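You operate a simulated robot arm through the tools that you are given. There is no shell and no other tool.

Carry out the task below with a simulated robot arm. There is one attempt and no reset: what you move stays moved.

Task
Wipe the smear off the oak table and stand the stone jar there.
Fine: pink cloth, laid back after; slide the coaster over the clean spot, jar on the coaster. Set down upright: stone jar. What is to be rubbed or washed off counts as gone when no trace of it is left.

The check looks at the end state, three seconds after you hand in, the way a careful person would. Anything else that was tipped, shoved, dropped, spilled or broken makes it a failure. Flat cloth is picked up by pressing the open fingertips on it (5 to 10 N) and closing them slowly along it; thin cloth reads only 2 to 8 mm in the jaws.

Robot
A 6-joint arm with a three-finger gripper, fixed in place. Base frame: the origin is on the floor under the middle of its stand, x ahead of it, y to its left, z up; the work surface is at about z = 0.75. Readings come in m, degrees, newtons and seconds.
It reaches about 1.213 m from its shoulder. Its first joint turns from -166.0 to 166.0 degrees. Payload 4.89 kg.
The TCP is the grasp point between the finger pads, 0.03 m short of the fingertips. In the tool frame z runs along the fingers and y along their closing line. The gripper opens to 0.164 m; its body begins 0.125 m behind the TCP.
Orientation is told as [roll, pitch, yaw] about the base's x, y, z axes, in that order, counted from this pose: with the fingers straight down and closing along the base's y, the tool's x points along the base's -x, its y along +y and its z along -z.

Tools
- The arm moves only by the tool move_arm. Its argument "deltas" is one flat list of numbers, 6 for each row, row after row: the shift along the tool's x, y, z in m, then the turn, a rotation vector about the tool's x, y, z in rad. In form: [tx, ty, tz, rx, ry, rz, tx, ty, tz, rx, ry, rz, ...]. A call has 1 to 20 rows; each row shifts and turns the commanded pose from where the row before left it, along the tool's axes as they then stand. "grip" is the opening, from 0 (shut) to 1 (fully open), set as the call begins (left out, the last holds). A row lasts 0.2 s, in which the tool goes at most 0.05 m and 8.6 degrees; a call with a longer step from one row to the next is refused whole, and so is a gripper value outside its range. Where a pose cannot be reached the arm comes as near as it can. A force on the tool above 90 N (or 10 N above the force at the start of the call, whichever is more), or a blocked arm, ends the call early, and 0.2 s more pass. Each finger travels about 0.108 m/s and halts on what it meets, pressing with about 20 N; the grip force reading is that of the motor and also rises with nothing between the fingers. The clock runs only during rows and for 0.2 s after the last one: add rows that do not move to give the fingers time. The reply holds the time, the measured pose of the TCP, the force on the tool along the base axes, the opening and the grip force, in the units named above and with some noise, with the torque about the TCP (base axes, N m) and any sound that the robot's microphone picked up, and new pictures: "show" is both (left out), scene, wrist or none.
- Cameras (640 x 400 px; columns grow to the right, rows downward): "scene" is fixed at [0.3991, 0.6504, 1.4899]; the picture's right is [-0.43, -0.90, 0.00], its down [-0.80, 0.39, -0.46] and it looks along [0.41, -0.20, -0.89] (base axes); focal length 339 px, centre (320, 200). "wrist" rides on the gripper at [0.076, -0.002, -0.152] in the tool frame; the picture's right is [0.02, 1.00, 0.00], its down [-0.88, 0.02, -0.47] and it looks along [-0.47, 0.01, 0.88] (tool axes); focal length 247 px, centre (320, 200). There is no depth. A picture from a camera that has moved, and an enlarged one, comes with that camera's place and axes in the base frame and with its lens.
- lift_body(by): moves the trunk up (or, below 0, down) by that many m; the arm rides with it, the base frame stays. It gives what a move gives, with no picture.
- zoom(camera, box): a new picture of the part [left, top, right, bottom] of that camera's present view, enlarged. No time passes.
- finish_job(): hands the job in; it is judged then, once.

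Nothing tells you positions but the pictures and the camera data. Unless the task says otherwise, let go and move clear before handing in.

The tools are called by a JSON object that holds its "fn" and its "kwargs". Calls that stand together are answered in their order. move_arm: Moves the arm, as the interface text tells. Its arguments: {"type":"object","properties":{"deltas":{"type":"array","items":{"type":"number"}},"grip":{"type":"number"},"show":{"type":"string","enum":["both","scene","wrist","none"]}},"required":["deltas"]} The other tools are called the same way: lift_body (by) moves the trunk up or down; zoom (camera, box) takes an enlarged picture of a part of a camera's view; finish_job () hands the job in.

At the start:

```text
time_s: 0.0
eef_pos: [0.701, 0.1971, 1.0042]
tcp_rot: [0.1, 0.0, 0.0]
force: [-0.4, -0.5, 0.0]
wrist_torque: [0.01, -0.01, 0.0]
finger_gap: 0.164
gripper_force: 0.0
trunk travel left (down, up): [-0.15, 0.24]
```

scene: 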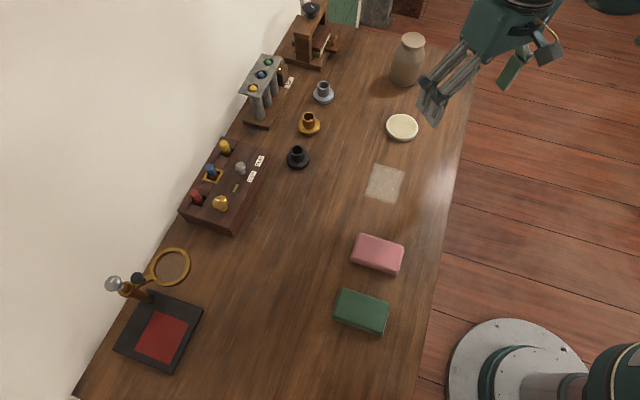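
wrist: 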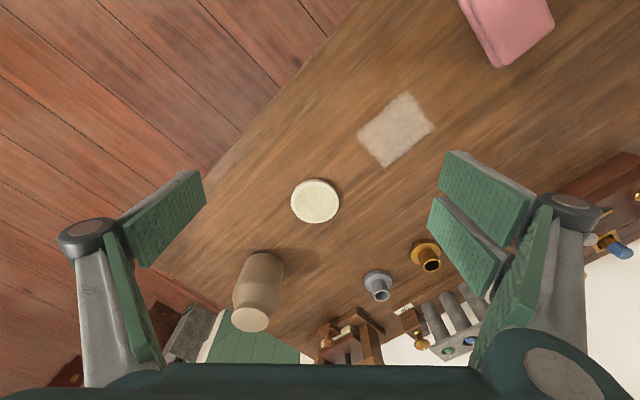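

The table holds a pale smear near (0.71, 0.32), a pink cloth near (0.56, 0.43), a coaster near (0.85, 0.18) and the stone jar near (0.99, 0.08). I'll zoom in on each of them before I move anything.

{"fn": "zoom", "kwargs": {"camera": "scene", "box": [320, 150, 440, 225]}}

{"fn": "zoom", "kwargs": {"camera": "scene", "box": [310, 220, 438, 340]}}

{"fn": "zoom", "kwargs": {"camera": "scene", "box": [340, 20, 468, 150]}}

{"fn": "zoom", "kwargs": {"camera": "wrist", "box": [220, 150, 420, 350]}}

```text
5.33 times, centred on (380, 188) of scene
camera zoom: at [0.3991, 0.6504, 1.4899], right [-0.43, -0.9, 0.0], down [-0.8, 0.39, -0.46], along [0.41, -0.2, -0.89], focal length 1808 px, centre (0, 267)
```

zoom: 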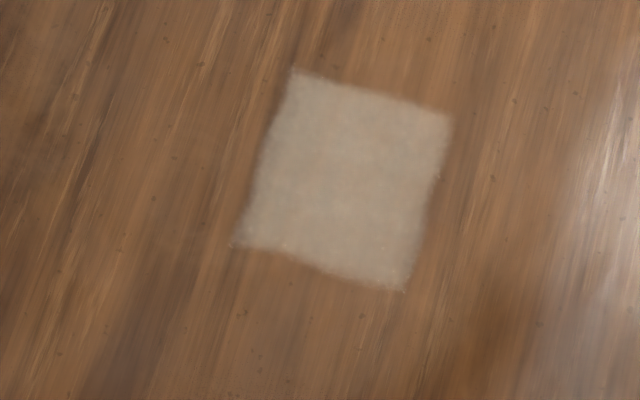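

```text
3.33 times, centred on (374, 280) of scene
camera zoom: at [0.3991, 0.6504, 1.4899], right [-0.43, -0.9, 0.0], down [-0.8, 0.39, -0.46], along [0.41, -0.2, -0.89], focal length 1130 px, centre (140, -67)
```

zoom: 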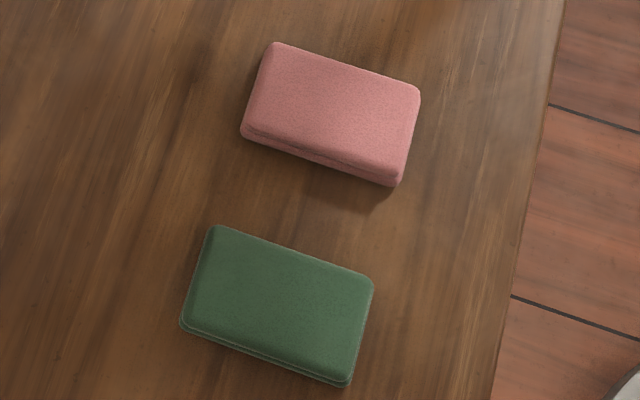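

```text
3.08 times, centred on (404, 85) of scene
camera zoom: at [0.3991, 0.6504, 1.4899], right [-0.43, -0.9, 0.0], down [-0.8, 0.39, -0.46], along [0.41, -0.2, -0.89], focal length 1043 px, centre (62, 554)
```

zoom: 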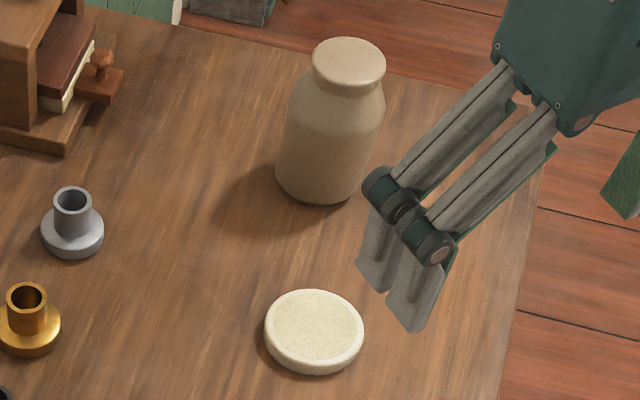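

```text
2.00 times, centred on (320, 250) of wrist
camera zoom: at [0.6239, 0.1946, 1.1563], right [-0.02, 1.0, 0.0], down [0.88, 0.02, 0.47], along [0.47, 0.01, -0.88], focal length 494 px, centre (320, 100)
```

zoom: 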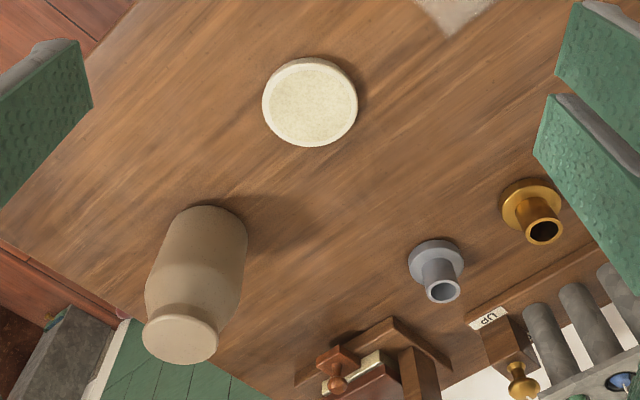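

The pink cloth is a folded pad about 0.10 x 0.065 m. Its centre is near (0.556, 0.432) and its long side runs at 45°. I'll move above it and turn the gripper so it closes across the short side.

{"fn": "move_arm", "kwargs": {"deltas": [0.0242, 0.0392, 0, 0, 0, 0, 0.0242, 0.0392, 0, 0, 0, 0, 0.0242, 0.0392, 0, 0, 0, 0, 0.0242, 0.0392, 0, 0, 0, 0, 0.0242, 0.0392, 0, 0, 0, 0, 0.0242, 0.0392, 0, 0, 0, 0, 0, 0, 0, 0, 0, -0.1309, 0, 0, 0, 0, 0, -0.1309, 0, 0, 0, 0, 0, -0.1309, 0, 0, 0, 0, 0, -0.1309, 0, 0, 0, 0, 0, -0.1309, 0, 0, 0, 0, 0, -0.1309, 0, 0, 0, 0, 0, 0], "grip": 0.62}}

```text
time_s: 2.8
eef_pos: [0.5563, 0.432, 1.0042]
tcp_rot: [0.0, 0.1, 45.1]
force: [0.4, -0.1, -0.5]
wrist_torque: [0.03, -0.02, -0.02]
finger_gap: 0.1021
gripper_force: 0.0
trunk travel left (down, up): [-0.15, 0.24]
camera wrist: at [0.5028, 0.3763, 1.1564], right [-0.72, 0.69, 0.0], down [0.61, 0.64, 0.47], along [0.33, 0.34, -0.88], focal length 247 px, centre (320, 200)
```

scene: 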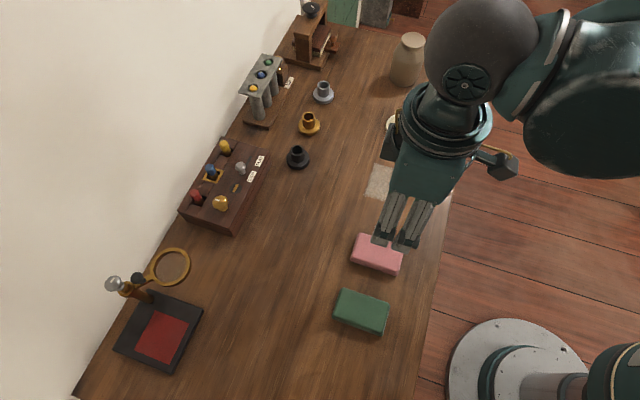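
wrist: 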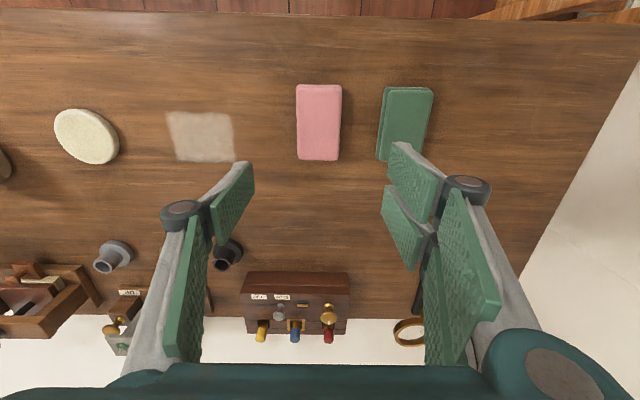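

The wrist view shows the gripper lined up over the pink cloth, so I'll lower it with the fingers on either side.

{"fn": "move_arm", "kwargs": {"deltas": [0, 0, 0.04, 0, 0, 0, 0, 0, 0.04, 0, 0, 0, 0, 0, 0.04, 0, 0, 0, 0, 0, 0.04, 0, 0, 0, 0, 0, 0.03, 0, 0, 0, 0, 0, 0, 0, 0, 0]}}

```text
time_s: 4.2
eef_pos: [0.5555, 0.4323, 0.8112]
tcp_rot: [-0.1, 0.0, 45.1]
force: [-0.3, -0.2, 0.4]
wrist_torque: [-0.02, 0.03, 0.0]
finger_gap: 0.1017
gripper_force: 0.0
trunk travel left (down, up): [-0.15, 0.24]
camera wrist: at [0.503, 0.3767, 0.9649], right [-0.72, 0.69, 0.0], down [0.61, 0.64, 0.47], along [0.33, 0.34, -0.88], focal length 247 px, centre (320, 200)
```

scene: 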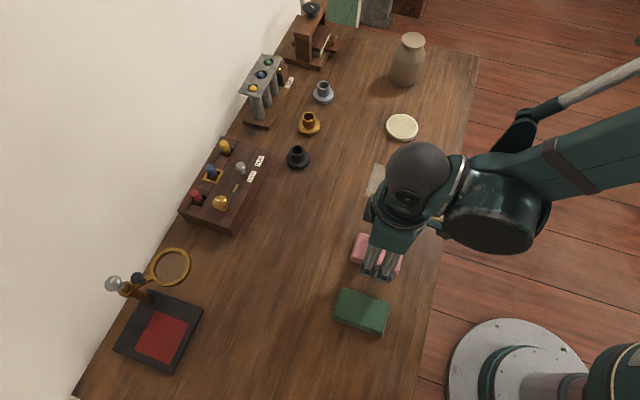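
wrist: 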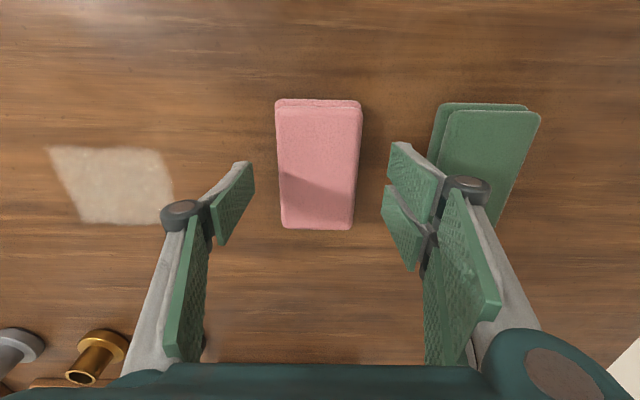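

The fingers straddle the pad evenly. I'll go down until the fingertips are just above the table, then close.

{"fn": "move_arm", "kwargs": {"deltas": [0, 0, 0.01, 0, 0, 0, 0, 0, 0.01, 0, 0, 0, 0, 0, 0.005, 0, 0, 0, 0, 0, 0, 0, 0, 0], "show": "wrist"}}

```text
time_s: 5.2
eef_pos: [0.5553, 0.4322, 0.7876]
tcp_rot: [-0.1, 0.0, 45.1]
force: [0.1, 0.8, -0.2]
wrist_torque: [0.01, 0.05, 0.0]
finger_gap: 0.1017
gripper_force: 0.1
trunk travel left (down, up): [-0.15, 0.24]
camera wrist: at [0.5024, 0.3763, 0.9408], right [-0.72, 0.69, 0.0], down [0.61, 0.64, 0.47], along [0.33, 0.34, -0.88], focal length 247 px, centre (320, 200)
```

wrist: 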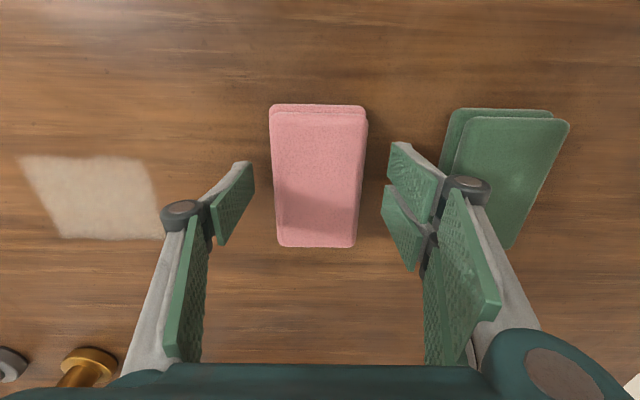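

The fingertips are about 7 mm above the table. Now I'll close on the pad in steps.

{"fn": "move_arm", "kwargs": {"deltas": [0, 0, 0.002, 0, 0, 0, 0, 0, 0, 0, 0, 0, 0, 0, 0, 0, 0, 0], "grip": 0.44, "show": "none"}}

{"fn": "move_arm", "kwargs": {"deltas": [0, 0, 0, 0, 0, 0, 0, 0, 0, 0, 0, 0, 0, 0, 0, 0, 0, 0], "grip": 0.36, "show": "wrist"}}

```text
time_s: 6.0
eef_pos: [0.5556, 0.4322, 0.7864]
tcp_rot: [0.0, 0.0, 44.9]
force: [0.3, 0.0, -0.2]
wrist_torque: [0.01, 0.03, 0.05]
finger_gap: 0.0721
gripper_force: 0.1
trunk travel left (down, up): [-0.15, 0.24]
```

```text
time_s: 6.8
eef_pos: [0.5564, 0.4329, 0.7862]
tcp_rot: [0.0, 0.0, 45.0]
force: [-0.2, -0.3, 1.5]
wrist_torque: [0.06, 0.03, 0.04]
finger_gap: 0.0671
gripper_force: 19.8
trunk travel left (down, up): [-0.15, 0.24]
camera wrist: at [0.5025, 0.3764, 0.9392], right [-0.72, 0.69, 0.0], down [0.61, 0.64, 0.47], along [0.33, 0.34, -0.88], focal length 247 px, centre (320, 200)
```

wrist: 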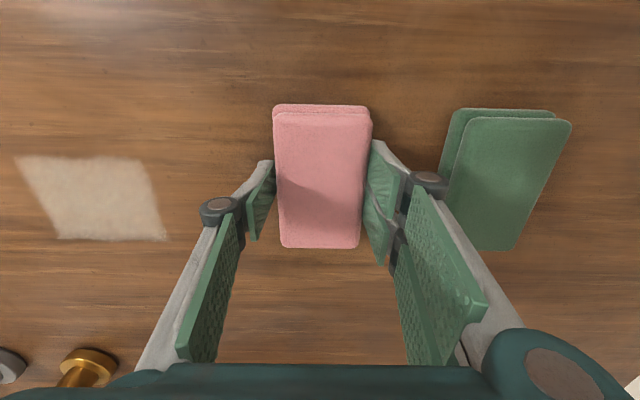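

The pad is held at 0.067 m with about 20 N. I'll lift it and check that it comes along.

{"fn": "move_arm", "kwargs": {"deltas": [0, 0, -0.01, 0, 0, 0, 0, 0, -0.02, 0, 0, 0, 0, 0, -0.03, 0, 0, 0, 0, 0, -0.02, 0, 0, 0, 0, 0, 0, 0, 0, 0], "grip": 0.33}}

```text
time_s: 8.0
eef_pos: [0.5575, 0.4332, 0.8657]
tcp_rot: [0.0, 0.0, 45.0]
force: [-0.1, -0.4, -0.8]
wrist_torque: [0.02, -0.02, 0.02]
finger_gap: 0.0673
gripper_force: 19.8
trunk travel left (down, up): [-0.15, 0.24]
camera wrist: at [0.5036, 0.3767, 1.0186], right [-0.72, 0.69, 0.0], down [0.61, 0.64, 0.47], along [0.33, 0.34, -0.88], focal length 247 px, centre (320, 200)
```

scene: 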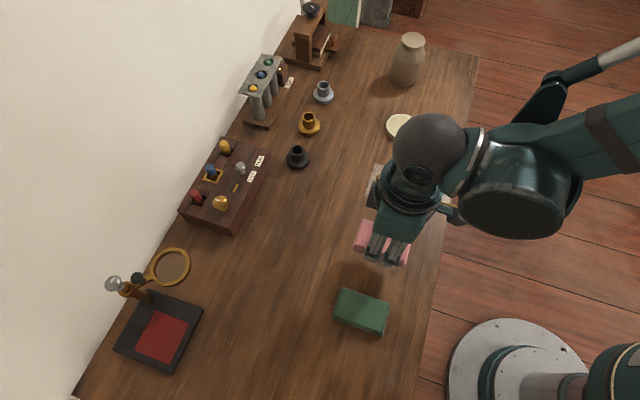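
wrist: 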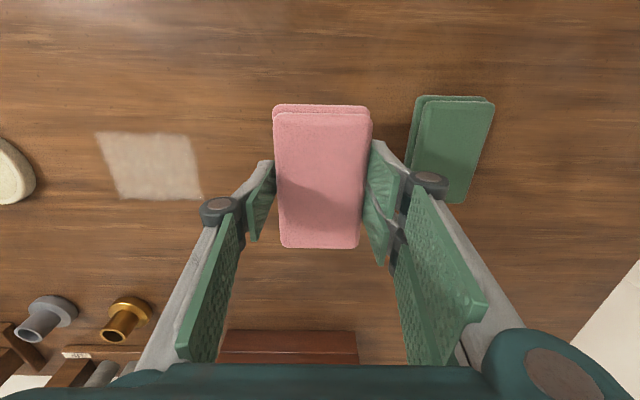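

The pad is held firmly. The smear spans about ±0.04 m by ±0.05 m around (0.712, 0.317), in line with the pad. I'll go over to its near end and lower slowly.

{"fn": "move_arm", "kwargs": {"deltas": [-0.0075, -0.034, 0, 0, 0, 0, -0.0075, -0.034, 0, 0, 0, 0, -0.0075, -0.034, 0, 0, 0, 0, -0.0075, -0.0346, 0, 0, 0, 0, 0, 0, 0.03, 0, 0, 0, 0, 0, 0.03, 0, 0, 0, 0, 0, 0.012, 0, 0, 0, 0, 0, 0.004, 0, 0, 0, 0, 0, 0, 0, 0, 0], "show": "wrist"}}

```text
time_s: 10.0
eef_pos: [0.6731, 0.3576, 0.7902]
tcp_rot: [0.0, 0.0, 45.0]
force: [0.3, 0.8, 0.3]
wrist_torque: [0.0, -0.03, 0.0]
finger_gap: 0.0672
gripper_force: 20.2
trunk travel left (down, up): [-0.15, 0.24]
camera wrist: at [0.6206, 0.3012, 0.9433], right [-0.72, 0.69, 0.0], down [0.61, 0.64, 0.47], along [0.33, 0.34, -0.88], focal length 247 px, centre (320, 200)
```

wrist: 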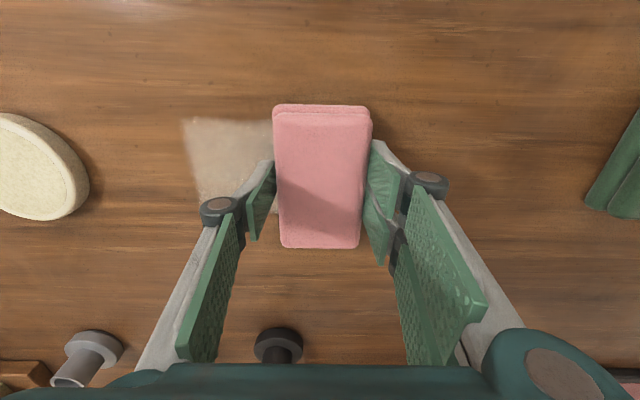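

Everything is lined up. I'll lower in 1 mm steps until the pad presses lightly on the table.

{"fn": "move_arm", "kwargs": {"deltas": [0, 0, 0.002, 0, 0, 0, 0, 0, 0.001, 0, 0, 0, 0, 0, 0.001, 0, 0, 0, 0, 0, 0, 0, 0, 0], "show": "none"}}

```text
time_s: 11.0
eef_pos: [0.6738, 0.3572, 0.787]
tcp_rot: [0.0, 0.0, 45.0]
force: [0.3, 0.1, 0.3]
wrist_torque: [0.02, 0.02, 0.01]
finger_gap: 0.0671
gripper_force: 20.6
trunk travel left (down, up): [-0.15, 0.24]
```

{"fn": "move_arm", "kwargs": {"deltas": [0, 0, 0.001, 0, 0, 0, 0, 0, 0.001, 0, 0, 0, 0, 0, 0, 0, 0, 0], "show": "none"}}

```text
time_s: 11.8
eef_pos: [0.6747, 0.3555, 0.7844]
tcp_rot: [0.1, -0.2, 45.0]
force: [0.1, 7.0, 26.3]
wrist_torque: [0.27, 0.04, 0.02]
finger_gap: 0.0674
gripper_force: 19.9
trunk travel left (down, up): [-0.15, 0.24]
```

Contact is made at 26 N, which is more than I need. I'll ease off a little and make the first stroke.

{"fn": "move_arm", "kwargs": {"deltas": [0, 0, -0.0008, 0, 0, 0, 0, 0, 0, 0, 0, 0], "show": "none"}}

```text
time_s: 12.4
eef_pos: [0.6732, 0.3554, 0.7853]
tcp_rot: [0.0, 0.0, 45.0]
force: [-0.9, 4.3, 6.4]
wrist_torque: [0.27, -0.03, -0.01]
finger_gap: 0.0673
gripper_force: 20.4
trunk travel left (down, up): [-0.15, 0.24]
```

I'm pressing at about 6 N. Now I'll stroke across the smear and back.

{"fn": "move_arm", "kwargs": {"deltas": [0, -0.0138, 0, 0, 0, 0, 0, -0.0138, 0, 0, 0, 0, 0, -0.0138, 0, 0, 0, 0, 0, -0.0138, 0, 0, 0, 0, 0, -0.0138, 0, 0, 0, 0, 0, -0.0138, 0, 0, 0, 0, 0, -0.0138, 0, 0, 0, 0, 0, -0.0138, 0, 0, 0, 0, 0, 0, 0, 0, 0, 0]}}

```text
time_s: 14.4
eef_pos: [0.7516, 0.2781, 0.7862]
tcp_rot: [0.0, 0.0, 45.0]
force: [-2.4, 1.9, 6.6]
wrist_torque: [0.09, 0.11, 0.07]
finger_gap: 0.0672
gripper_force: 19.7
trunk travel left (down, up): [-0.15, 0.24]
camera wrist: at [0.6983, 0.2223, 0.9384], right [-0.72, 0.69, 0.0], down [0.61, 0.64, 0.47], along [0.33, 0.34, -0.88], focal length 247 px, centre (320, 200)
```

scene: 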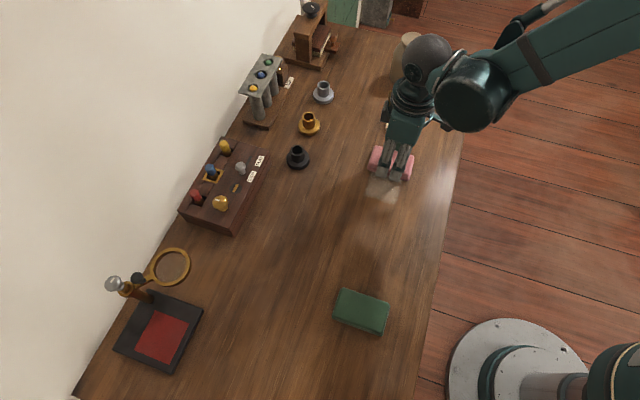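
wrist: 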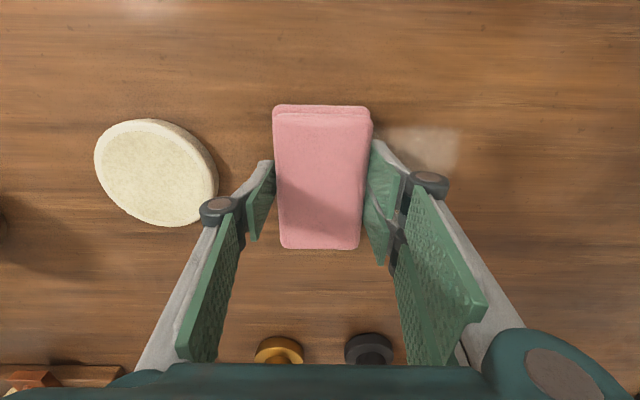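

The smear is fading but not gone. I'll keep stroking with small sideways offsets.

{"fn": "move_arm", "kwargs": {"deltas": [0.01, 0, 0, 0, 0, 0, 0, 0.0184, 0, 0, 0, 0, 0, 0.0184, 0, 0, 0, 0, 0, 0.0184, 0, 0, 0, 0, 0, 0.0184, 0, 0, 0, 0, 0, 0.0184, 0, 0, 0, 0, 0, 0.0184, 0, 0, 0, 0, -0.02, 0, 0, 0, 0, 0, 0, -0.0184, 0, 0, 0, 0, 0, -0.0184, 0, 0, 0, 0, 0, -0.0184, 0, 0, 0, 0, 0, -0.0184, 0, 0, 0, 0, 0, -0.0184, 0, 0, 0, 0, 0, -0.0184, 0, 0, 0, 0, 0.01, 0, 0, 0, 0, 0]}}

```text
time_s: 17.6
eef_pos: [0.7516, 0.2784, 0.7847]
tcp_rot: [0.0, 0.0, 45.0]
force: [2.5, 2.7, 10.1]
wrist_torque: [0.11, -0.05, -0.03]
finger_gap: 0.0672
gripper_force: 20.3
trunk travel left (down, up): [-0.15, 0.24]
camera wrist: at [0.6977, 0.2235, 0.9382], right [-0.72, 0.69, 0.0], down [0.61, 0.64, 0.47], along [0.33, 0.34, -0.88], focal length 247 px, centre (320, 200)
```

scene: 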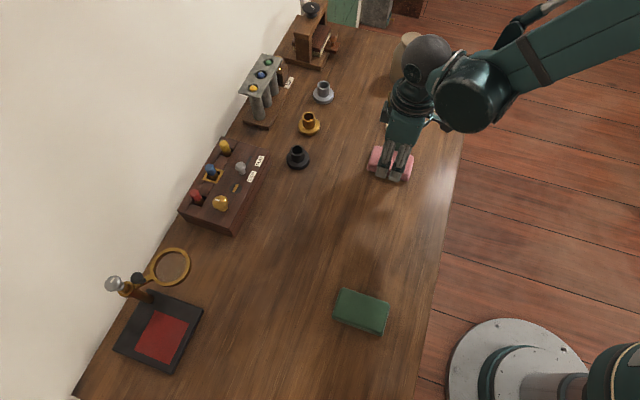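
wrist: 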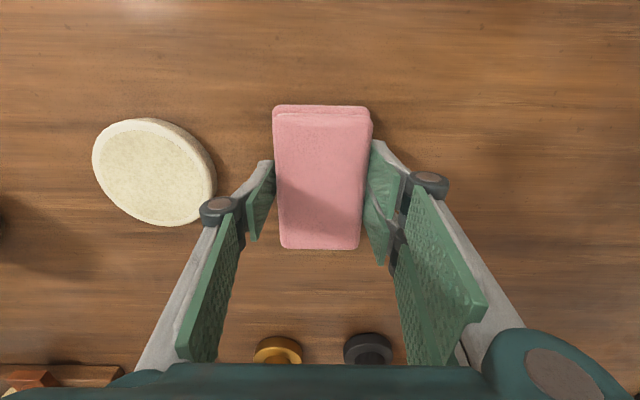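

The visible part looks clean. I'll make two more strokes to be thorough, then check underneath.

{"fn": "move_arm", "kwargs": {"deltas": [-0.006, 0, 0, 0, 0, 0, 0, 0.0184, 0, 0, 0, 0, 0, 0.0184, 0, 0, 0, 0, 0, 0.0184, 0, 0, 0, 0, 0, 0.0184, 0, 0, 0, 0, 0, 0.0184, 0, 0, 0, 0, 0, 0.0184, 0, 0, 0, 0, 0.012, 0, 0, 0, 0, 0, 0, -0.0184, 0, 0, 0, 0, 0, -0.0184, 0, 0, 0, 0, 0, -0.0184, 0, 0, 0, 0, 0, -0.0184, 0, 0, 0, 0, 0, -0.0184, 0, 0, 0, 0, 0, -0.0184, 0, 0, 0, 0, -0.006, 0, 0, 0, 0, 0], "show": "none"}}

{"fn": "move_arm", "kwargs": {"deltas": [0, 0.0184, 0, 0, 0, 0, 0, 0.0184, 0, 0, 0, 0, 0, 0.0184, 0, 0, 0, 0, 0, 0.0184, 0, 0, 0, 0, 0, 0.0184, 0, 0, 0, 0, 0, 0.0184, 0, 0, 0, 0, 0, 0, -0.02, 0, 0, 0, 0, 0, -0.04, 0, 0, 0, 0, 0.04, -0.02, 0, 0, 0, 0, 0.0266, 0, 0, 0, 0, 0, 0, 0, 0, 0, 0]}}

```text
time_s: 20.8
eef_pos: [0.7521, 0.2772, 0.785]
tcp_rot: [-0.1, 0.0, 45.0]
force: [-0.4, -0.4, 1.5]
wrist_torque: [-0.01, 0.03, -0.02]
finger_gap: 0.067
gripper_force: 19.8
trunk travel left (down, up): [-0.15, 0.24]
```

```text
time_s: 23.2
eef_pos: [0.6268, 0.4033, 0.8643]
tcp_rot: [0.0, -0.1, 45.1]
force: [-0.6, -0.5, -0.3]
wrist_torque: [0.07, 0.02, 0.01]
finger_gap: 0.0671
gripper_force: 20.2
trunk travel left (down, up): [-0.15, 0.24]
camera wrist: at [0.5741, 0.3467, 1.0174], right [-0.72, 0.69, 0.0], down [0.61, 0.64, 0.47], along [0.33, 0.34, -0.88], focal length 247 px, centre (320, 200)
```

scene: 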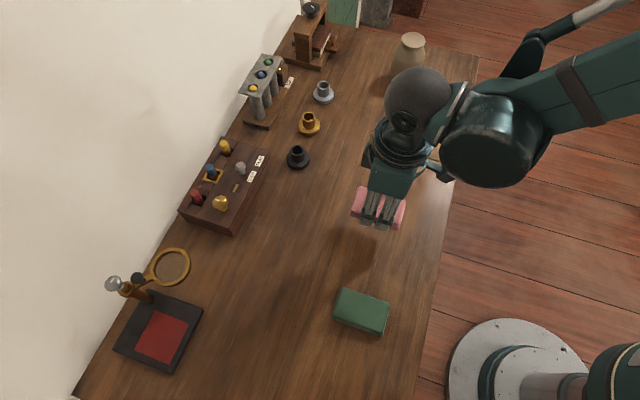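
wrist: 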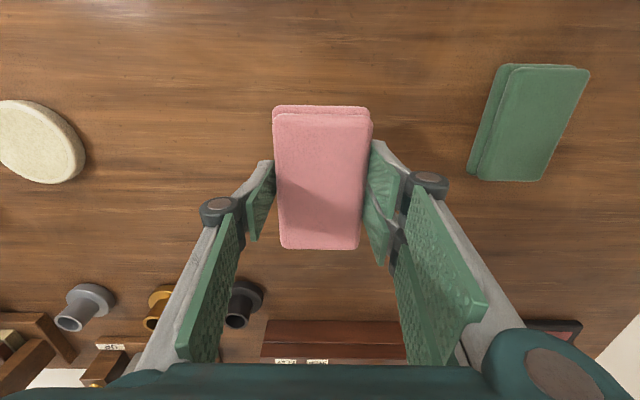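

{"fn": "zoom", "kwargs": {"camera": "wrist", "box": [60, 80, 280, 220]}}

```text
2.86 times, centred on (170, 150) of wrist
camera zoom: at [0.5741, 0.3467, 1.0174], right [-0.72, 0.69, 0.0], down [0.61, 0.64, 0.47], along [0.33, 0.34, -0.88], focal length 706 px, centre (749, 343)
```

zoom: 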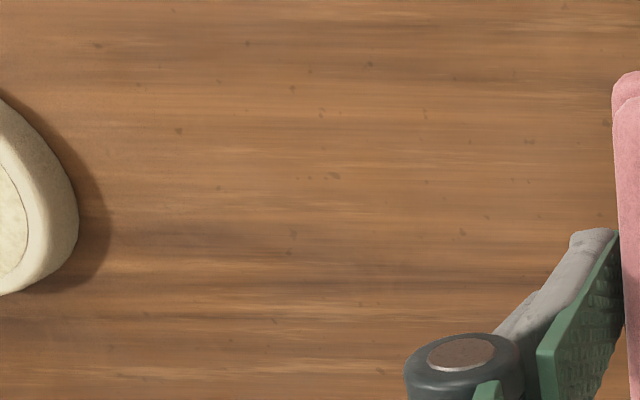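

The table looks clean there. I'll carry the pad back to its original spot and lower it gently.

{"fn": "move_arm", "kwargs": {"deltas": [0.015, 0.035, 0, 0, 0, 0, 0.015, 0.035, 0, 0, 0, 0, 0, 0, 0, 0, 0, 0, 0, 0, 0.03, 0, 0, 0, 0, 0, 0.03, 0, 0, 0, 0, 0, 0.014, 0, 0, 0, 0, 0, 0.003, 0, 0, 0, 0, 0, 0.002, 0, 0, 0, 0, 0, 0, 0, 0, 0]}}

```text
time_s: 25.2
eef_pos: [0.5544, 0.4317, 0.7863]
tcp_rot: [0.0, 0.1, 45.0]
force: [-0.3, 0.5, -0.9]
wrist_torque: [-0.02, 0.05, 0.01]
finger_gap: 0.0672
gripper_force: 19.9
trunk travel left (down, up): [-0.15, 0.24]
camera wrist: at [0.5019, 0.3764, 0.9391], right [-0.72, 0.69, 0.0], down [0.61, 0.64, 0.47], along [0.33, 0.34, -0.88], focal length 247 px, centre (320, 200)
```

scene: 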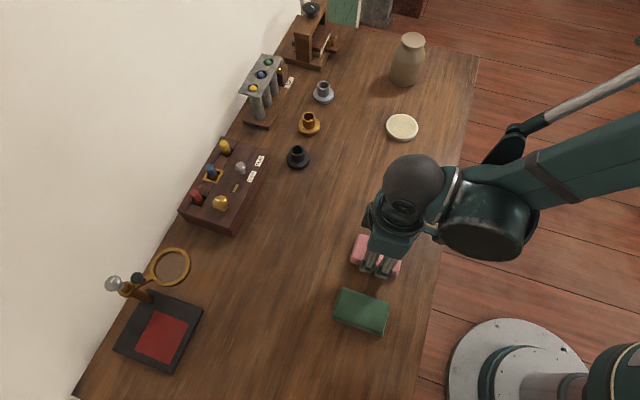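
wrist: 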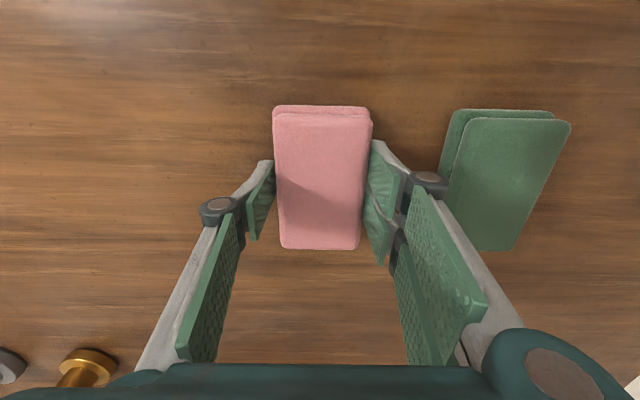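

The pad is back on its spot with almost no contact force. I'll ease it down a millimetre and open the fingers.

{"fn": "move_arm", "kwargs": {"deltas": [0, 0, 0.0008, 0, 0, 0, 0, 0, 0, 0, 0, 0], "show": "none"}}

{"fn": "move_arm", "kwargs": {"deltas": [0, 0, 0, 0, 0, 0, 0, 0, 0, 0, 0, 0, 0, 0, 0, 0, 0, 0], "grip": 0.6, "show": "wrist"}}

```text
time_s: 25.8
eef_pos: [0.5557, 0.4325, 0.7844]
tcp_rot: [0.0, 0.0, 45.0]
force: [-0.5, 0.3, 1.4]
wrist_torque: [-0.03, 0.01, 0.01]
finger_gap: 0.0674
gripper_force: 20.6
trunk travel left (down, up): [-0.15, 0.24]
```

```text
time_s: 26.6
eef_pos: [0.5552, 0.4327, 0.7855]
tcp_rot: [-0.1, 0.0, 44.9]
force: [0.2, 0.2, 1.2]
wrist_torque: [0.02, 0.04, 0.0]
finger_gap: 0.0984
gripper_force: 0.0
trunk travel left (down, up): [-0.15, 0.24]
camera wrist: at [0.5023, 0.3766, 0.9382], right [-0.72, 0.69, 0.0], down [0.61, 0.64, 0.47], along [0.33, 0.34, -0.88], focal length 247 px, centre (320, 200)
```

wrist: 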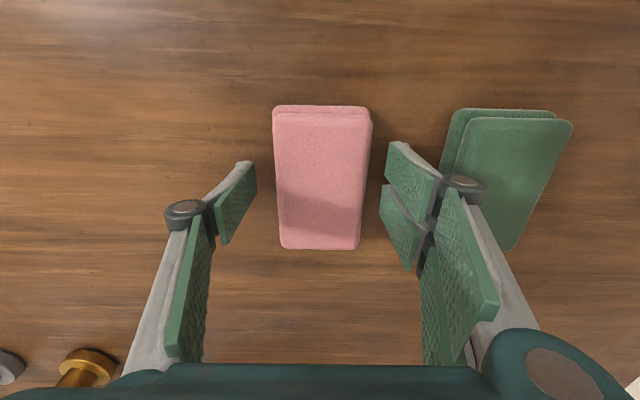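

The pad is released. I'll rise straight up and move over to the coaster at about (0.839, 0.189).

{"fn": "move_arm", "kwargs": {"deltas": [0, 0, -0.02, 0, 0, 0, 0, 0, -0.045, 0, 0, 0, 0, 0, -0.045, 0, 0, 0, 0, 0, -0.045, 0, 0, 0, 0, 0, -0.045, 0, 0, 0, -0.00354, -0.0466, 0, 0, 0, 0, -0.00354, -0.0466, 0, 0, 0, 0, -0.00354, -0.0466, 0, 0, 0, 0, -0.00354, -0.0466, 0, 0, 0, 0, -0.00354, -0.0466, 0, 0, 0, 0, -0.00354, -0.0466, 0, 0, 0, 0, -0.00354, -0.0466, 0, 0, 0, 0, -0.00354, -0.0466, 0, 0, 0, 0, 0, 0, 0, 0, 0, 0], "grip": 0.72}}

```text
time_s: 29.6
eef_pos: [0.841, 0.1895, 0.9807]
tcp_rot: [0.0, 0.0, 45.1]
force: [0.4, 0.5, -0.7]
wrist_torque: [0.0, 0.06, 0.02]
finger_gap: 0.1182
gripper_force: 0.2
trunk travel left (down, up): [-0.15, 0.24]
camera wrist: at [0.7889, 0.1333, 1.1349], right [-0.72, 0.69, 0.0], down [0.61, 0.64, 0.47], along [0.33, 0.34, -0.88], focal length 247 px, centre (320, 200)
```

scene: 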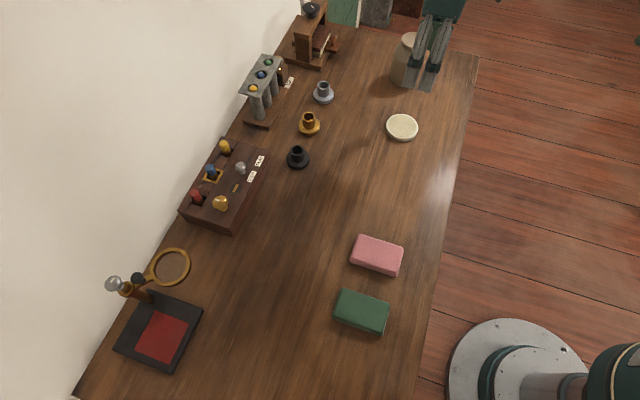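
wrist: 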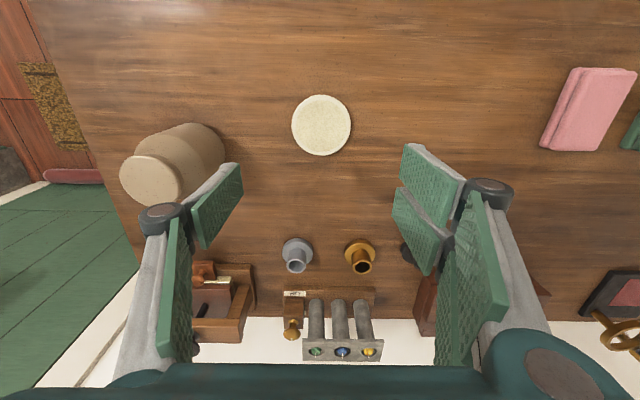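

{"fn": "zoom", "kwargs": {"camera": "scene", "box": [320, 150, 440, 225]}}

{"fn": "zoom", "kwargs": {"camera": "wrist", "box": [90, 60, 410, 260]}}

{"fn": "zoom", "kwargs": {"camera": "scene", "box": [310, 220, 438, 340]}}

```text
5.33 times, centred on (380, 188) of scene
camera zoom: at [0.3991, 0.6504, 1.4899], right [-0.43, -0.9, 0.0], down [-0.8, 0.39, -0.46], along [0.41, -0.2, -0.89], focal length 1808 px, centre (0, 267)
```

zoom: 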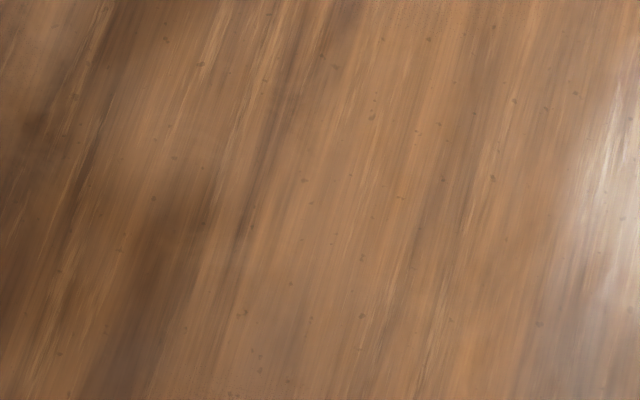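

```text
2.00 times, centred on (250, 160) of wrist
camera zoom: at [0.7889, 0.1333, 1.1349], right [-0.72, 0.69, 0.0], down [0.61, 0.64, 0.47], along [0.33, 0.34, -0.88], focal length 494 px, centre (460, 280)
```

zoom: 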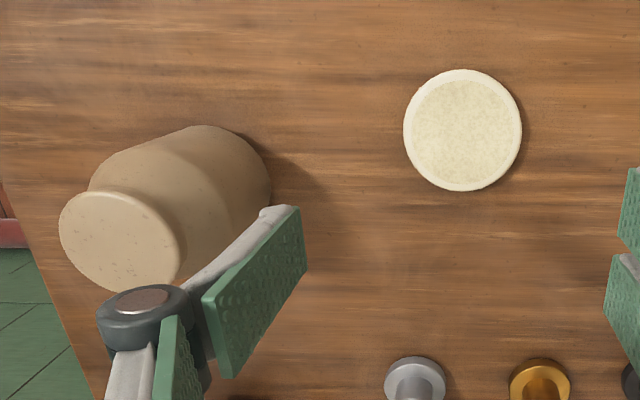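

```text
3.33 times, centred on (374, 280) of scene
camera zoom: at [0.3991, 0.6504, 1.4899], right [-0.43, -0.9, 0.0], down [-0.8, 0.39, -0.46], along [0.41, -0.2, -0.89], focal length 1130 px, centre (140, -67)
```

zoom: 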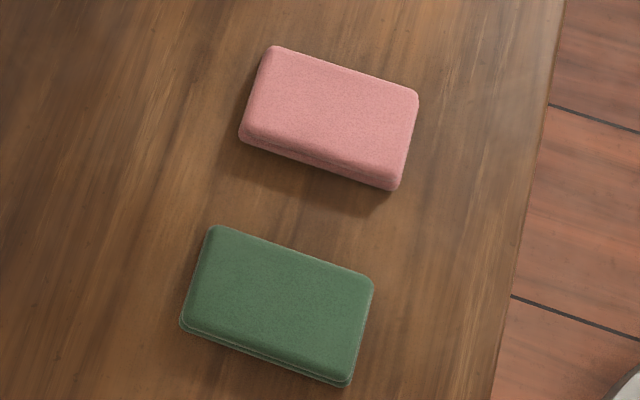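

The spot is clean and the pink cloth is back where it was. The gripper is centred over the coaster, so I'll lower toward its rim.

{"fn": "move_arm", "kwargs": {"deltas": [0, 0, 0.04, 0, 0, 0, 0, 0, 0.04, 0, 0, 0, 0, 0, 0.04, 0, 0, 0, 0, 0, 0.04, 0, 0, 0, 0, 0, 0.01, 0, 0, 0, 0, 0, 0, 0, 0, 0]}}

```text
time_s: 31.0
eef_pos: [0.8383, 0.1888, 0.8149]
tcp_rot: [-0.1, -0.1, 45.0]
force: [0.5, -0.5, -0.3]
wrist_torque: [-0.04, 0.05, 0.0]
finger_gap: 0.1182
gripper_force: 0.1
trunk travel left (down, up): [-0.15, 0.24]
camera wrist: at [0.7847, 0.1328, 0.9676], right [-0.72, 0.69, 0.0], down [0.61, 0.64, 0.47], along [0.33, 0.34, -0.88], focal length 247 px, centre (320, 200)
```

scene: 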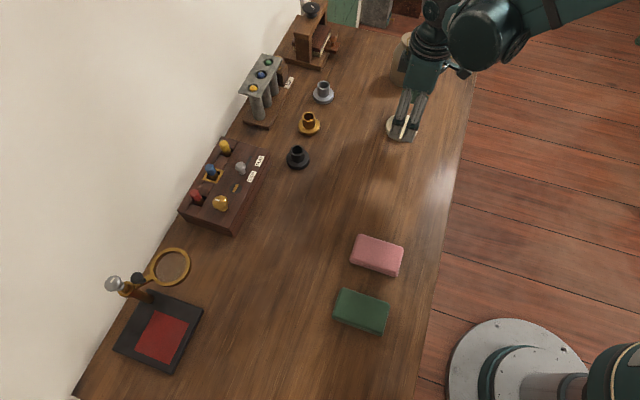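
wrist: 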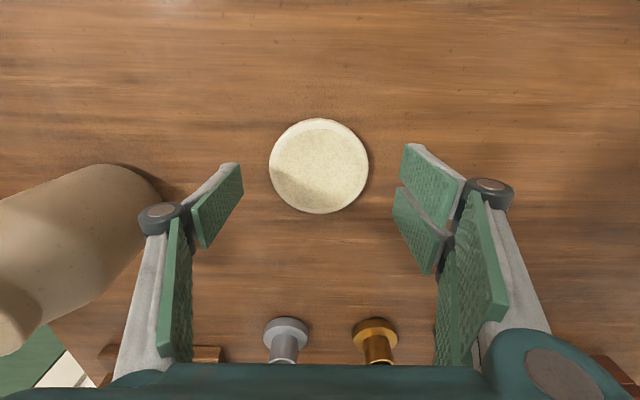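

The fingers straddle the coaster evenly. I'll go down to just above the table.

{"fn": "move_arm", "kwargs": {"deltas": [0, 0, 0.012, 0, 0, 0, 0, 0, 0.012, 0, 0, 0, 0, 0, 0.006, 0, 0, 0, 0, 0, 0, 0, 0, 0, 0, 0, 0, 0, 0, 0], "show": "wrist"}}

```text
time_s: 32.2
eef_pos: [0.8375, 0.1885, 0.7859]
tcp_rot: [0.1, 0.0, 44.9]
force: [0.5, -0.2, -0.2]
wrist_torque: [-0.05, -0.03, -0.02]
finger_gap: 0.1181
gripper_force: 0.0
trunk travel left (down, up): [-0.15, 0.24]
camera wrist: at [0.785, 0.1323, 0.9385], right [-0.72, 0.69, 0.0], down [0.61, 0.64, 0.47], along [0.33, 0.34, -0.88], focal length 247 px, centre (320, 200)
```

wrist: 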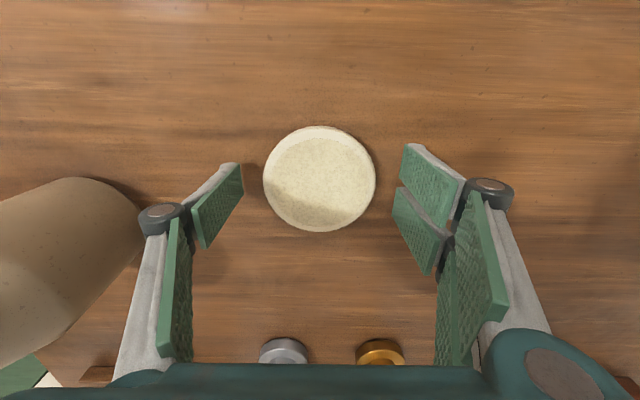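

I'll go 2.5 mm lower for a good hold on the thin rim, then close gently.

{"fn": "move_arm", "kwargs": {"deltas": [0, 0, 0.0025, 0, 0, 0, 0, 0, 0, 0, 0, 0], "show": "none"}}

{"fn": "move_arm", "kwargs": {"deltas": [0, 0, 0, 0, 0, 0, 0, 0, 0, 0, 0, 0, 0, 0, 0, 0, 0, 0], "grip": 0.56, "show": "none"}}

{"fn": "move_arm", "kwargs": {"deltas": [0, 0, 0, 0, 0, 0, 0, 0, 0, 0, 0, 0, 0, 0, 0, 0, 0, 0], "grip": 0.49, "show": "wrist"}}

```text
time_s: 32.8
eef_pos: [0.8394, 0.1885, 0.7821]
tcp_rot: [0.0, 0.0, 45.0]
force: [0.9, 0.2, -0.3]
wrist_torque: [-0.01, -0.03, -0.03]
finger_gap: 0.1183
gripper_force: 0.0
trunk travel left (down, up): [-0.15, 0.24]
```

```text
time_s: 33.6
eef_pos: [0.8392, 0.1882, 0.782]
tcp_rot: [-0.1, 0.0, 45.0]
force: [-0.2, -0.1, 0.3]
wrist_torque: [-0.03, 0.01, 0.02]
finger_gap: 0.0918
gripper_force: 0.0
trunk travel left (down, up): [-0.15, 0.24]
```

```text
time_s: 34.4
eef_pos: [0.8391, 0.1892, 0.7835]
tcp_rot: [0.0, 0.0, 45.0]
force: [0.1, -0.9, 2.2]
wrist_torque: [0.03, -0.02, -0.05]
finger_gap: 0.087
gripper_force: 20.1
trunk travel left (down, up): [-0.15, 0.24]
camera wrist: at [0.7855, 0.1325, 0.936], right [-0.72, 0.69, 0.0], down [0.61, 0.64, 0.47], along [0.33, 0.34, -0.88], focal length 247 px, centre (320, 200)
```

wrist: 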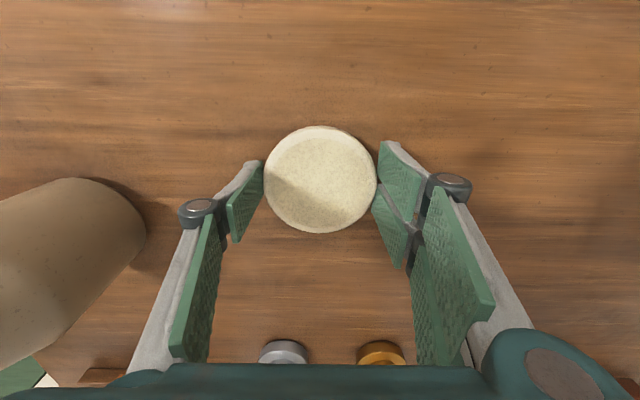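

The coaster is held at 0.087 m. I'll slide it 0.18 m along the table onto the clean spot.

{"fn": "move_arm", "kwargs": {"deltas": [0, 0.018, 0, 0, 0, 0, 0, 0.018, 0, 0, 0, 0, 0, 0.018, 0, 0, 0, 0, 0, 0.018, 0, 0, 0, 0, 0, 0.018, 0, 0, 0, 0, 0, 0.018, 0, 0, 0, 0, 0, 0.018, 0, 0, 0, 0, 0, 0.018, 0, 0, 0, 0, 0, 0.018, 0, 0, 0, 0, -0.0007, 0.0183, 0, 0, 0, 0, 0, 0, 0, 0, 0, 0]}}

```text
time_s: 36.8
eef_pos: [0.713, 0.316, 0.783]
tcp_rot: [0.1, -0.1, 45.0]
force: [0.4, -0.6, -0.4]
wrist_torque: [0.05, 0.02, -0.01]
finger_gap: 0.0869
gripper_force: 19.7
trunk travel left (down, up): [-0.15, 0.24]
camera wrist: at [0.6594, 0.2606, 0.9363], right [-0.72, 0.69, 0.0], down [0.61, 0.64, 0.47], along [0.33, 0.34, -0.88], focal length 247 px, centre (320, 200)
```

scene: 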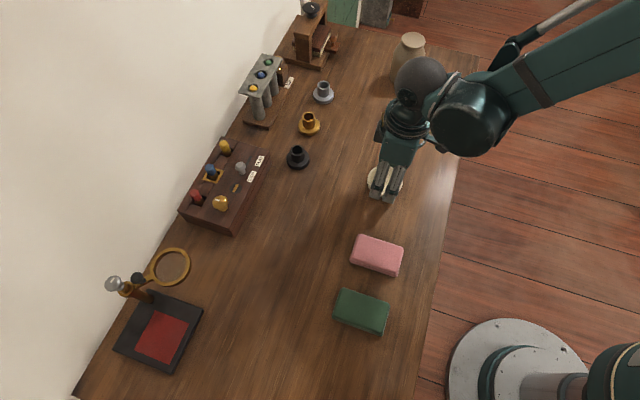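
wrist: 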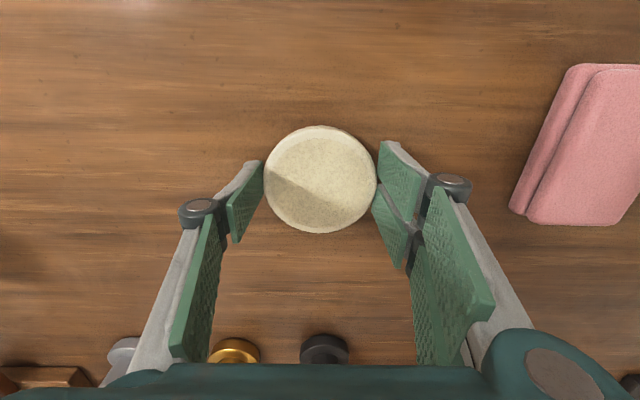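

The coaster sits on the clean spot at about (0.712, 0.317). I'll release it, rise, and check it with a zoom.

{"fn": "move_arm", "kwargs": {"deltas": [0, 0, 0, 0, 0, 0, 0, 0, 0, 0, 0, 0, 0, 0, 0, 0, 0, 0, 0, 0, -0.02, 0, 0, 0, 0, 0, -0.045, 0, 0, 0, 0, 0, -0.045, 0, 0, 0, 0, 0, -0.045, 0, 0, 0, 0, 0, -0.045, 0, 0, 0, 0, 0, 0, 0, 0, 0], "grip": 0.72}}

```text
time_s: 38.8
eef_pos: [0.7138, 0.315, 0.9823]
tcp_rot: [0.1, 0.0, 45.0]
force: [-0.1, 0.9, -0.7]
wrist_torque: [0.03, -0.01, -0.01]
finger_gap: 0.1181
gripper_force: 0.0
trunk travel left (down, up): [-0.15, 0.24]
camera wrist: at [0.6607, 0.2596, 1.1362], right [-0.72, 0.69, 0.0], down [0.61, 0.64, 0.47], along [0.33, 0.34, -0.88], focal length 247 px, centre (320, 200)
```

scene: 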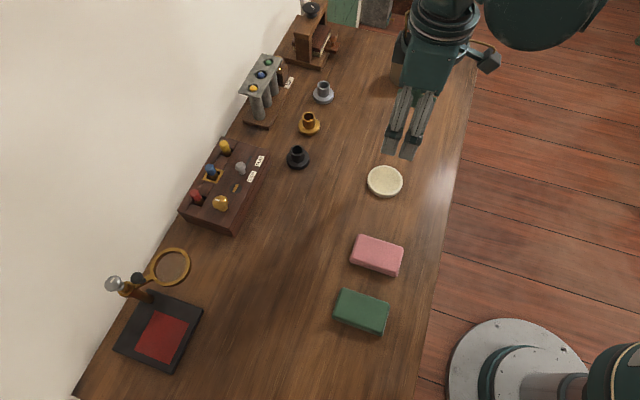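
wrist: 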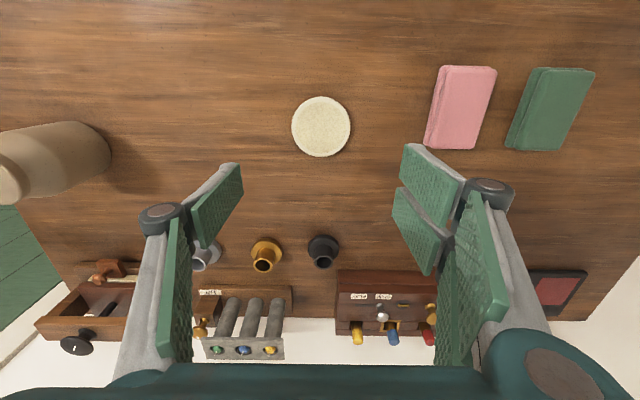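

The coaster is in place. Next I'll move above the jar at about (1.00, 0.083), opening wider, and look again before going down.

{"fn": "move_arm", "kwargs": {"deltas": [-0.0048, -0.046, -0.005, 0, 0, 0, -0.0048, -0.046, -0.005, 0, 0, 0, -0.0048, -0.046, -0.005, 0, 0, 0, -0.0048, -0.046, -0.005, 0, 0, 0, -0.0048, -0.046, 0, 0, 0, 0, -0.0048, -0.046, 0, 0, 0, 0, -0.0048, -0.046, 0, 0, 0, 0, -0.0048, -0.046, 0, 0, 0, 0, 0, 0, 0, 0, 0, 0, 0, 0, 0, 0, 0, 0], "grip": 0.9}}

```text
time_s: 41.0
eef_pos: [1.0014, 0.0834, 1.0031]
tcp_rot: [0.0, 0.0, 45.0]
force: [0.4, -0.4, -1.1]
wrist_torque: [0.04, 0.04, 0.03]
finger_gap: 0.1476
gripper_force: 0.1
trunk travel left (down, up): [-0.15, 0.24]
camera wrist: at [0.9476, 0.0284, 1.1573], right [-0.72, 0.69, 0.0], down [0.61, 0.64, 0.47], along [0.33, 0.34, -0.88], focal length 247 px, centre (320, 200)
```

scene: 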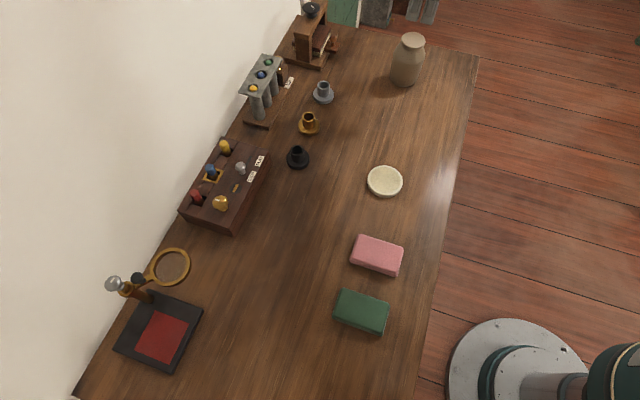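
wrist: 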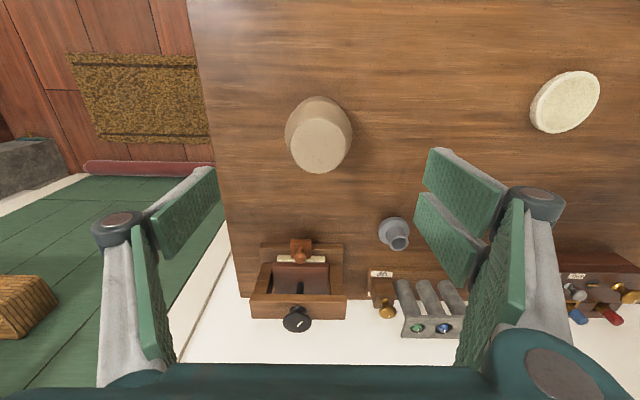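

{"fn": "zoom", "kwargs": {"camera": "wrist", "box": [240, 70, 400, 190]}}

{"fn": "zoom", "kwargs": {"camera": "scene", "box": [360, 20, 456, 100]}}

```text
3.33 times, centred on (320, 130) of wrist
camera zoom: at [0.9476, 0.0284, 1.1573], right [-0.72, 0.69, 0.0], down [0.61, 0.64, 0.47], along [0.33, 0.34, -0.88], focal length 823 px, centre (320, 433)
```

zoom: 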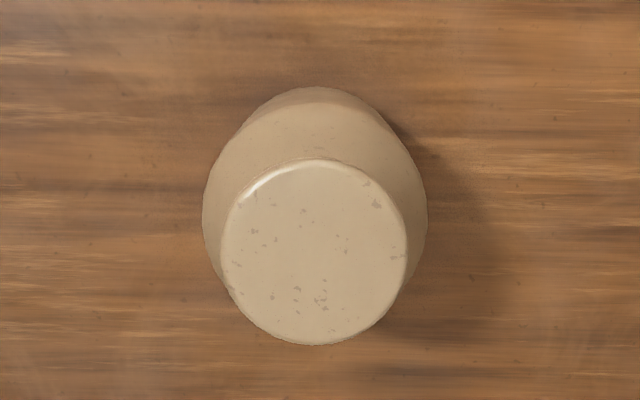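

```text
5.00 times, centred on (408, 60) of scene
camera zoom: at [0.3991, 0.6504, 1.4899], right [-0.43, -0.9, 0.0], down [-0.8, 0.39, -0.46], along [0.41, -0.2, -0.89], focal length 1695 px, centre (-120, 900)
```

zoom: 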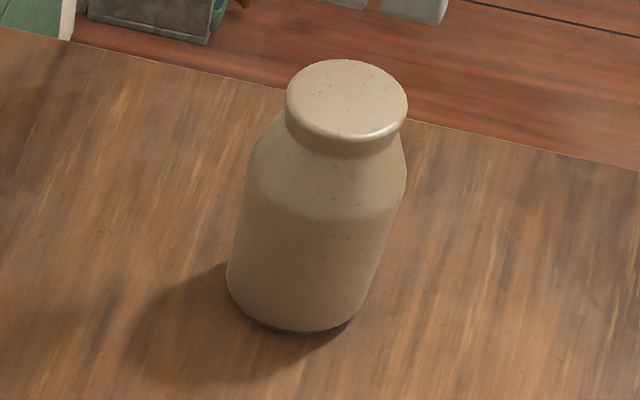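

The jar's centre is about (1.002, 0.081), its body is about 0.088 m wide and its top is near z = 0.887. I'll correct by 2 mm and lower the open fingers around it.

{"fn": "move_arm", "kwargs": {"deltas": [0.0005, -0.002, 0.03, 0, 0, 0, 0, 0, 0.04, 0, 0, 0, 0, 0, 0.04, 0, 0, 0, 0, 0, 0.03, 0, 0, 0, 0, 0, 0, 0, 0, 0]}}

```text
time_s: 42.2
eef_pos: [1.0009, 0.0806, 0.8623]
tcp_rot: [0.1, 0.0, 45.1]
force: [0.2, 0.1, -0.4]
wrist_torque: [-0.01, 0.04, 0.04]
finger_gap: 0.1474
gripper_force: 0.0
trunk travel left (down, up): [-0.15, 0.24]
camera wrist: at [0.9477, 0.0241, 1.016], right [-0.72, 0.69, 0.0], down [0.61, 0.64, 0.47], along [0.33, 0.34, -0.88], focal length 247 px, centre (320, 200)
```

scene: 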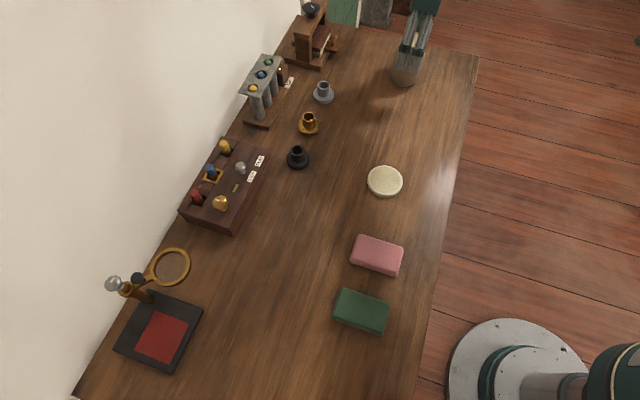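
wrist: 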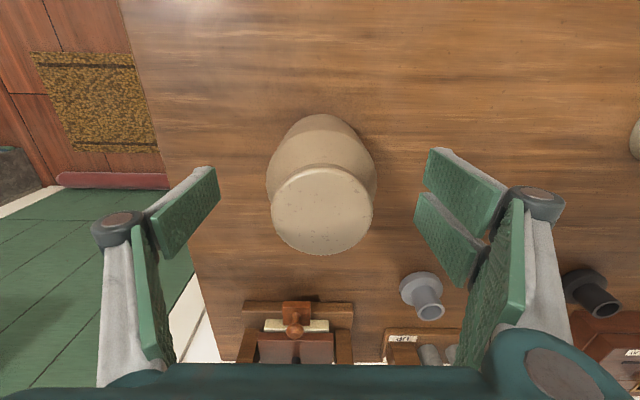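

The jar is centred between the fingers. I'll go down to grasp height at z ≈ 0.80.

{"fn": "move_arm", "kwargs": {"deltas": [0.001, 0, 0.02, 0, 0, 0, 0, 0, 0.02, 0, 0, 0, 0, 0, 0.02, 0, 0, 0, 0, 0, 0, 0, 0, 0, 0, 0, 0, 0, 0, 0], "show": "wrist"}}

```text
time_s: 43.4
eef_pos: [0.9986, 0.0801, 0.8021]
tcp_rot: [0.0, 0.0, 45.0]
force: [0.4, -0.4, 0.0]
wrist_torque: [0.03, 0.04, -0.01]
finger_gap: 0.1477
gripper_force: 0.1
trunk travel left (down, up): [-0.15, 0.24]
camera wrist: at [0.9455, 0.0248, 0.9554], right [-0.72, 0.69, 0.0], down [0.61, 0.64, 0.47], along [0.33, 0.34, -0.88], focal length 247 px, centre (320, 200)
```

wrist: 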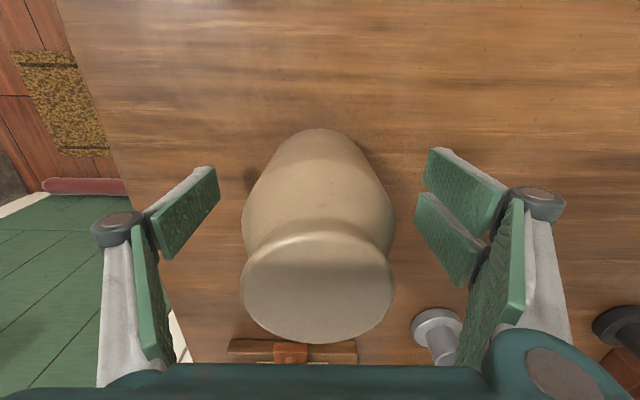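

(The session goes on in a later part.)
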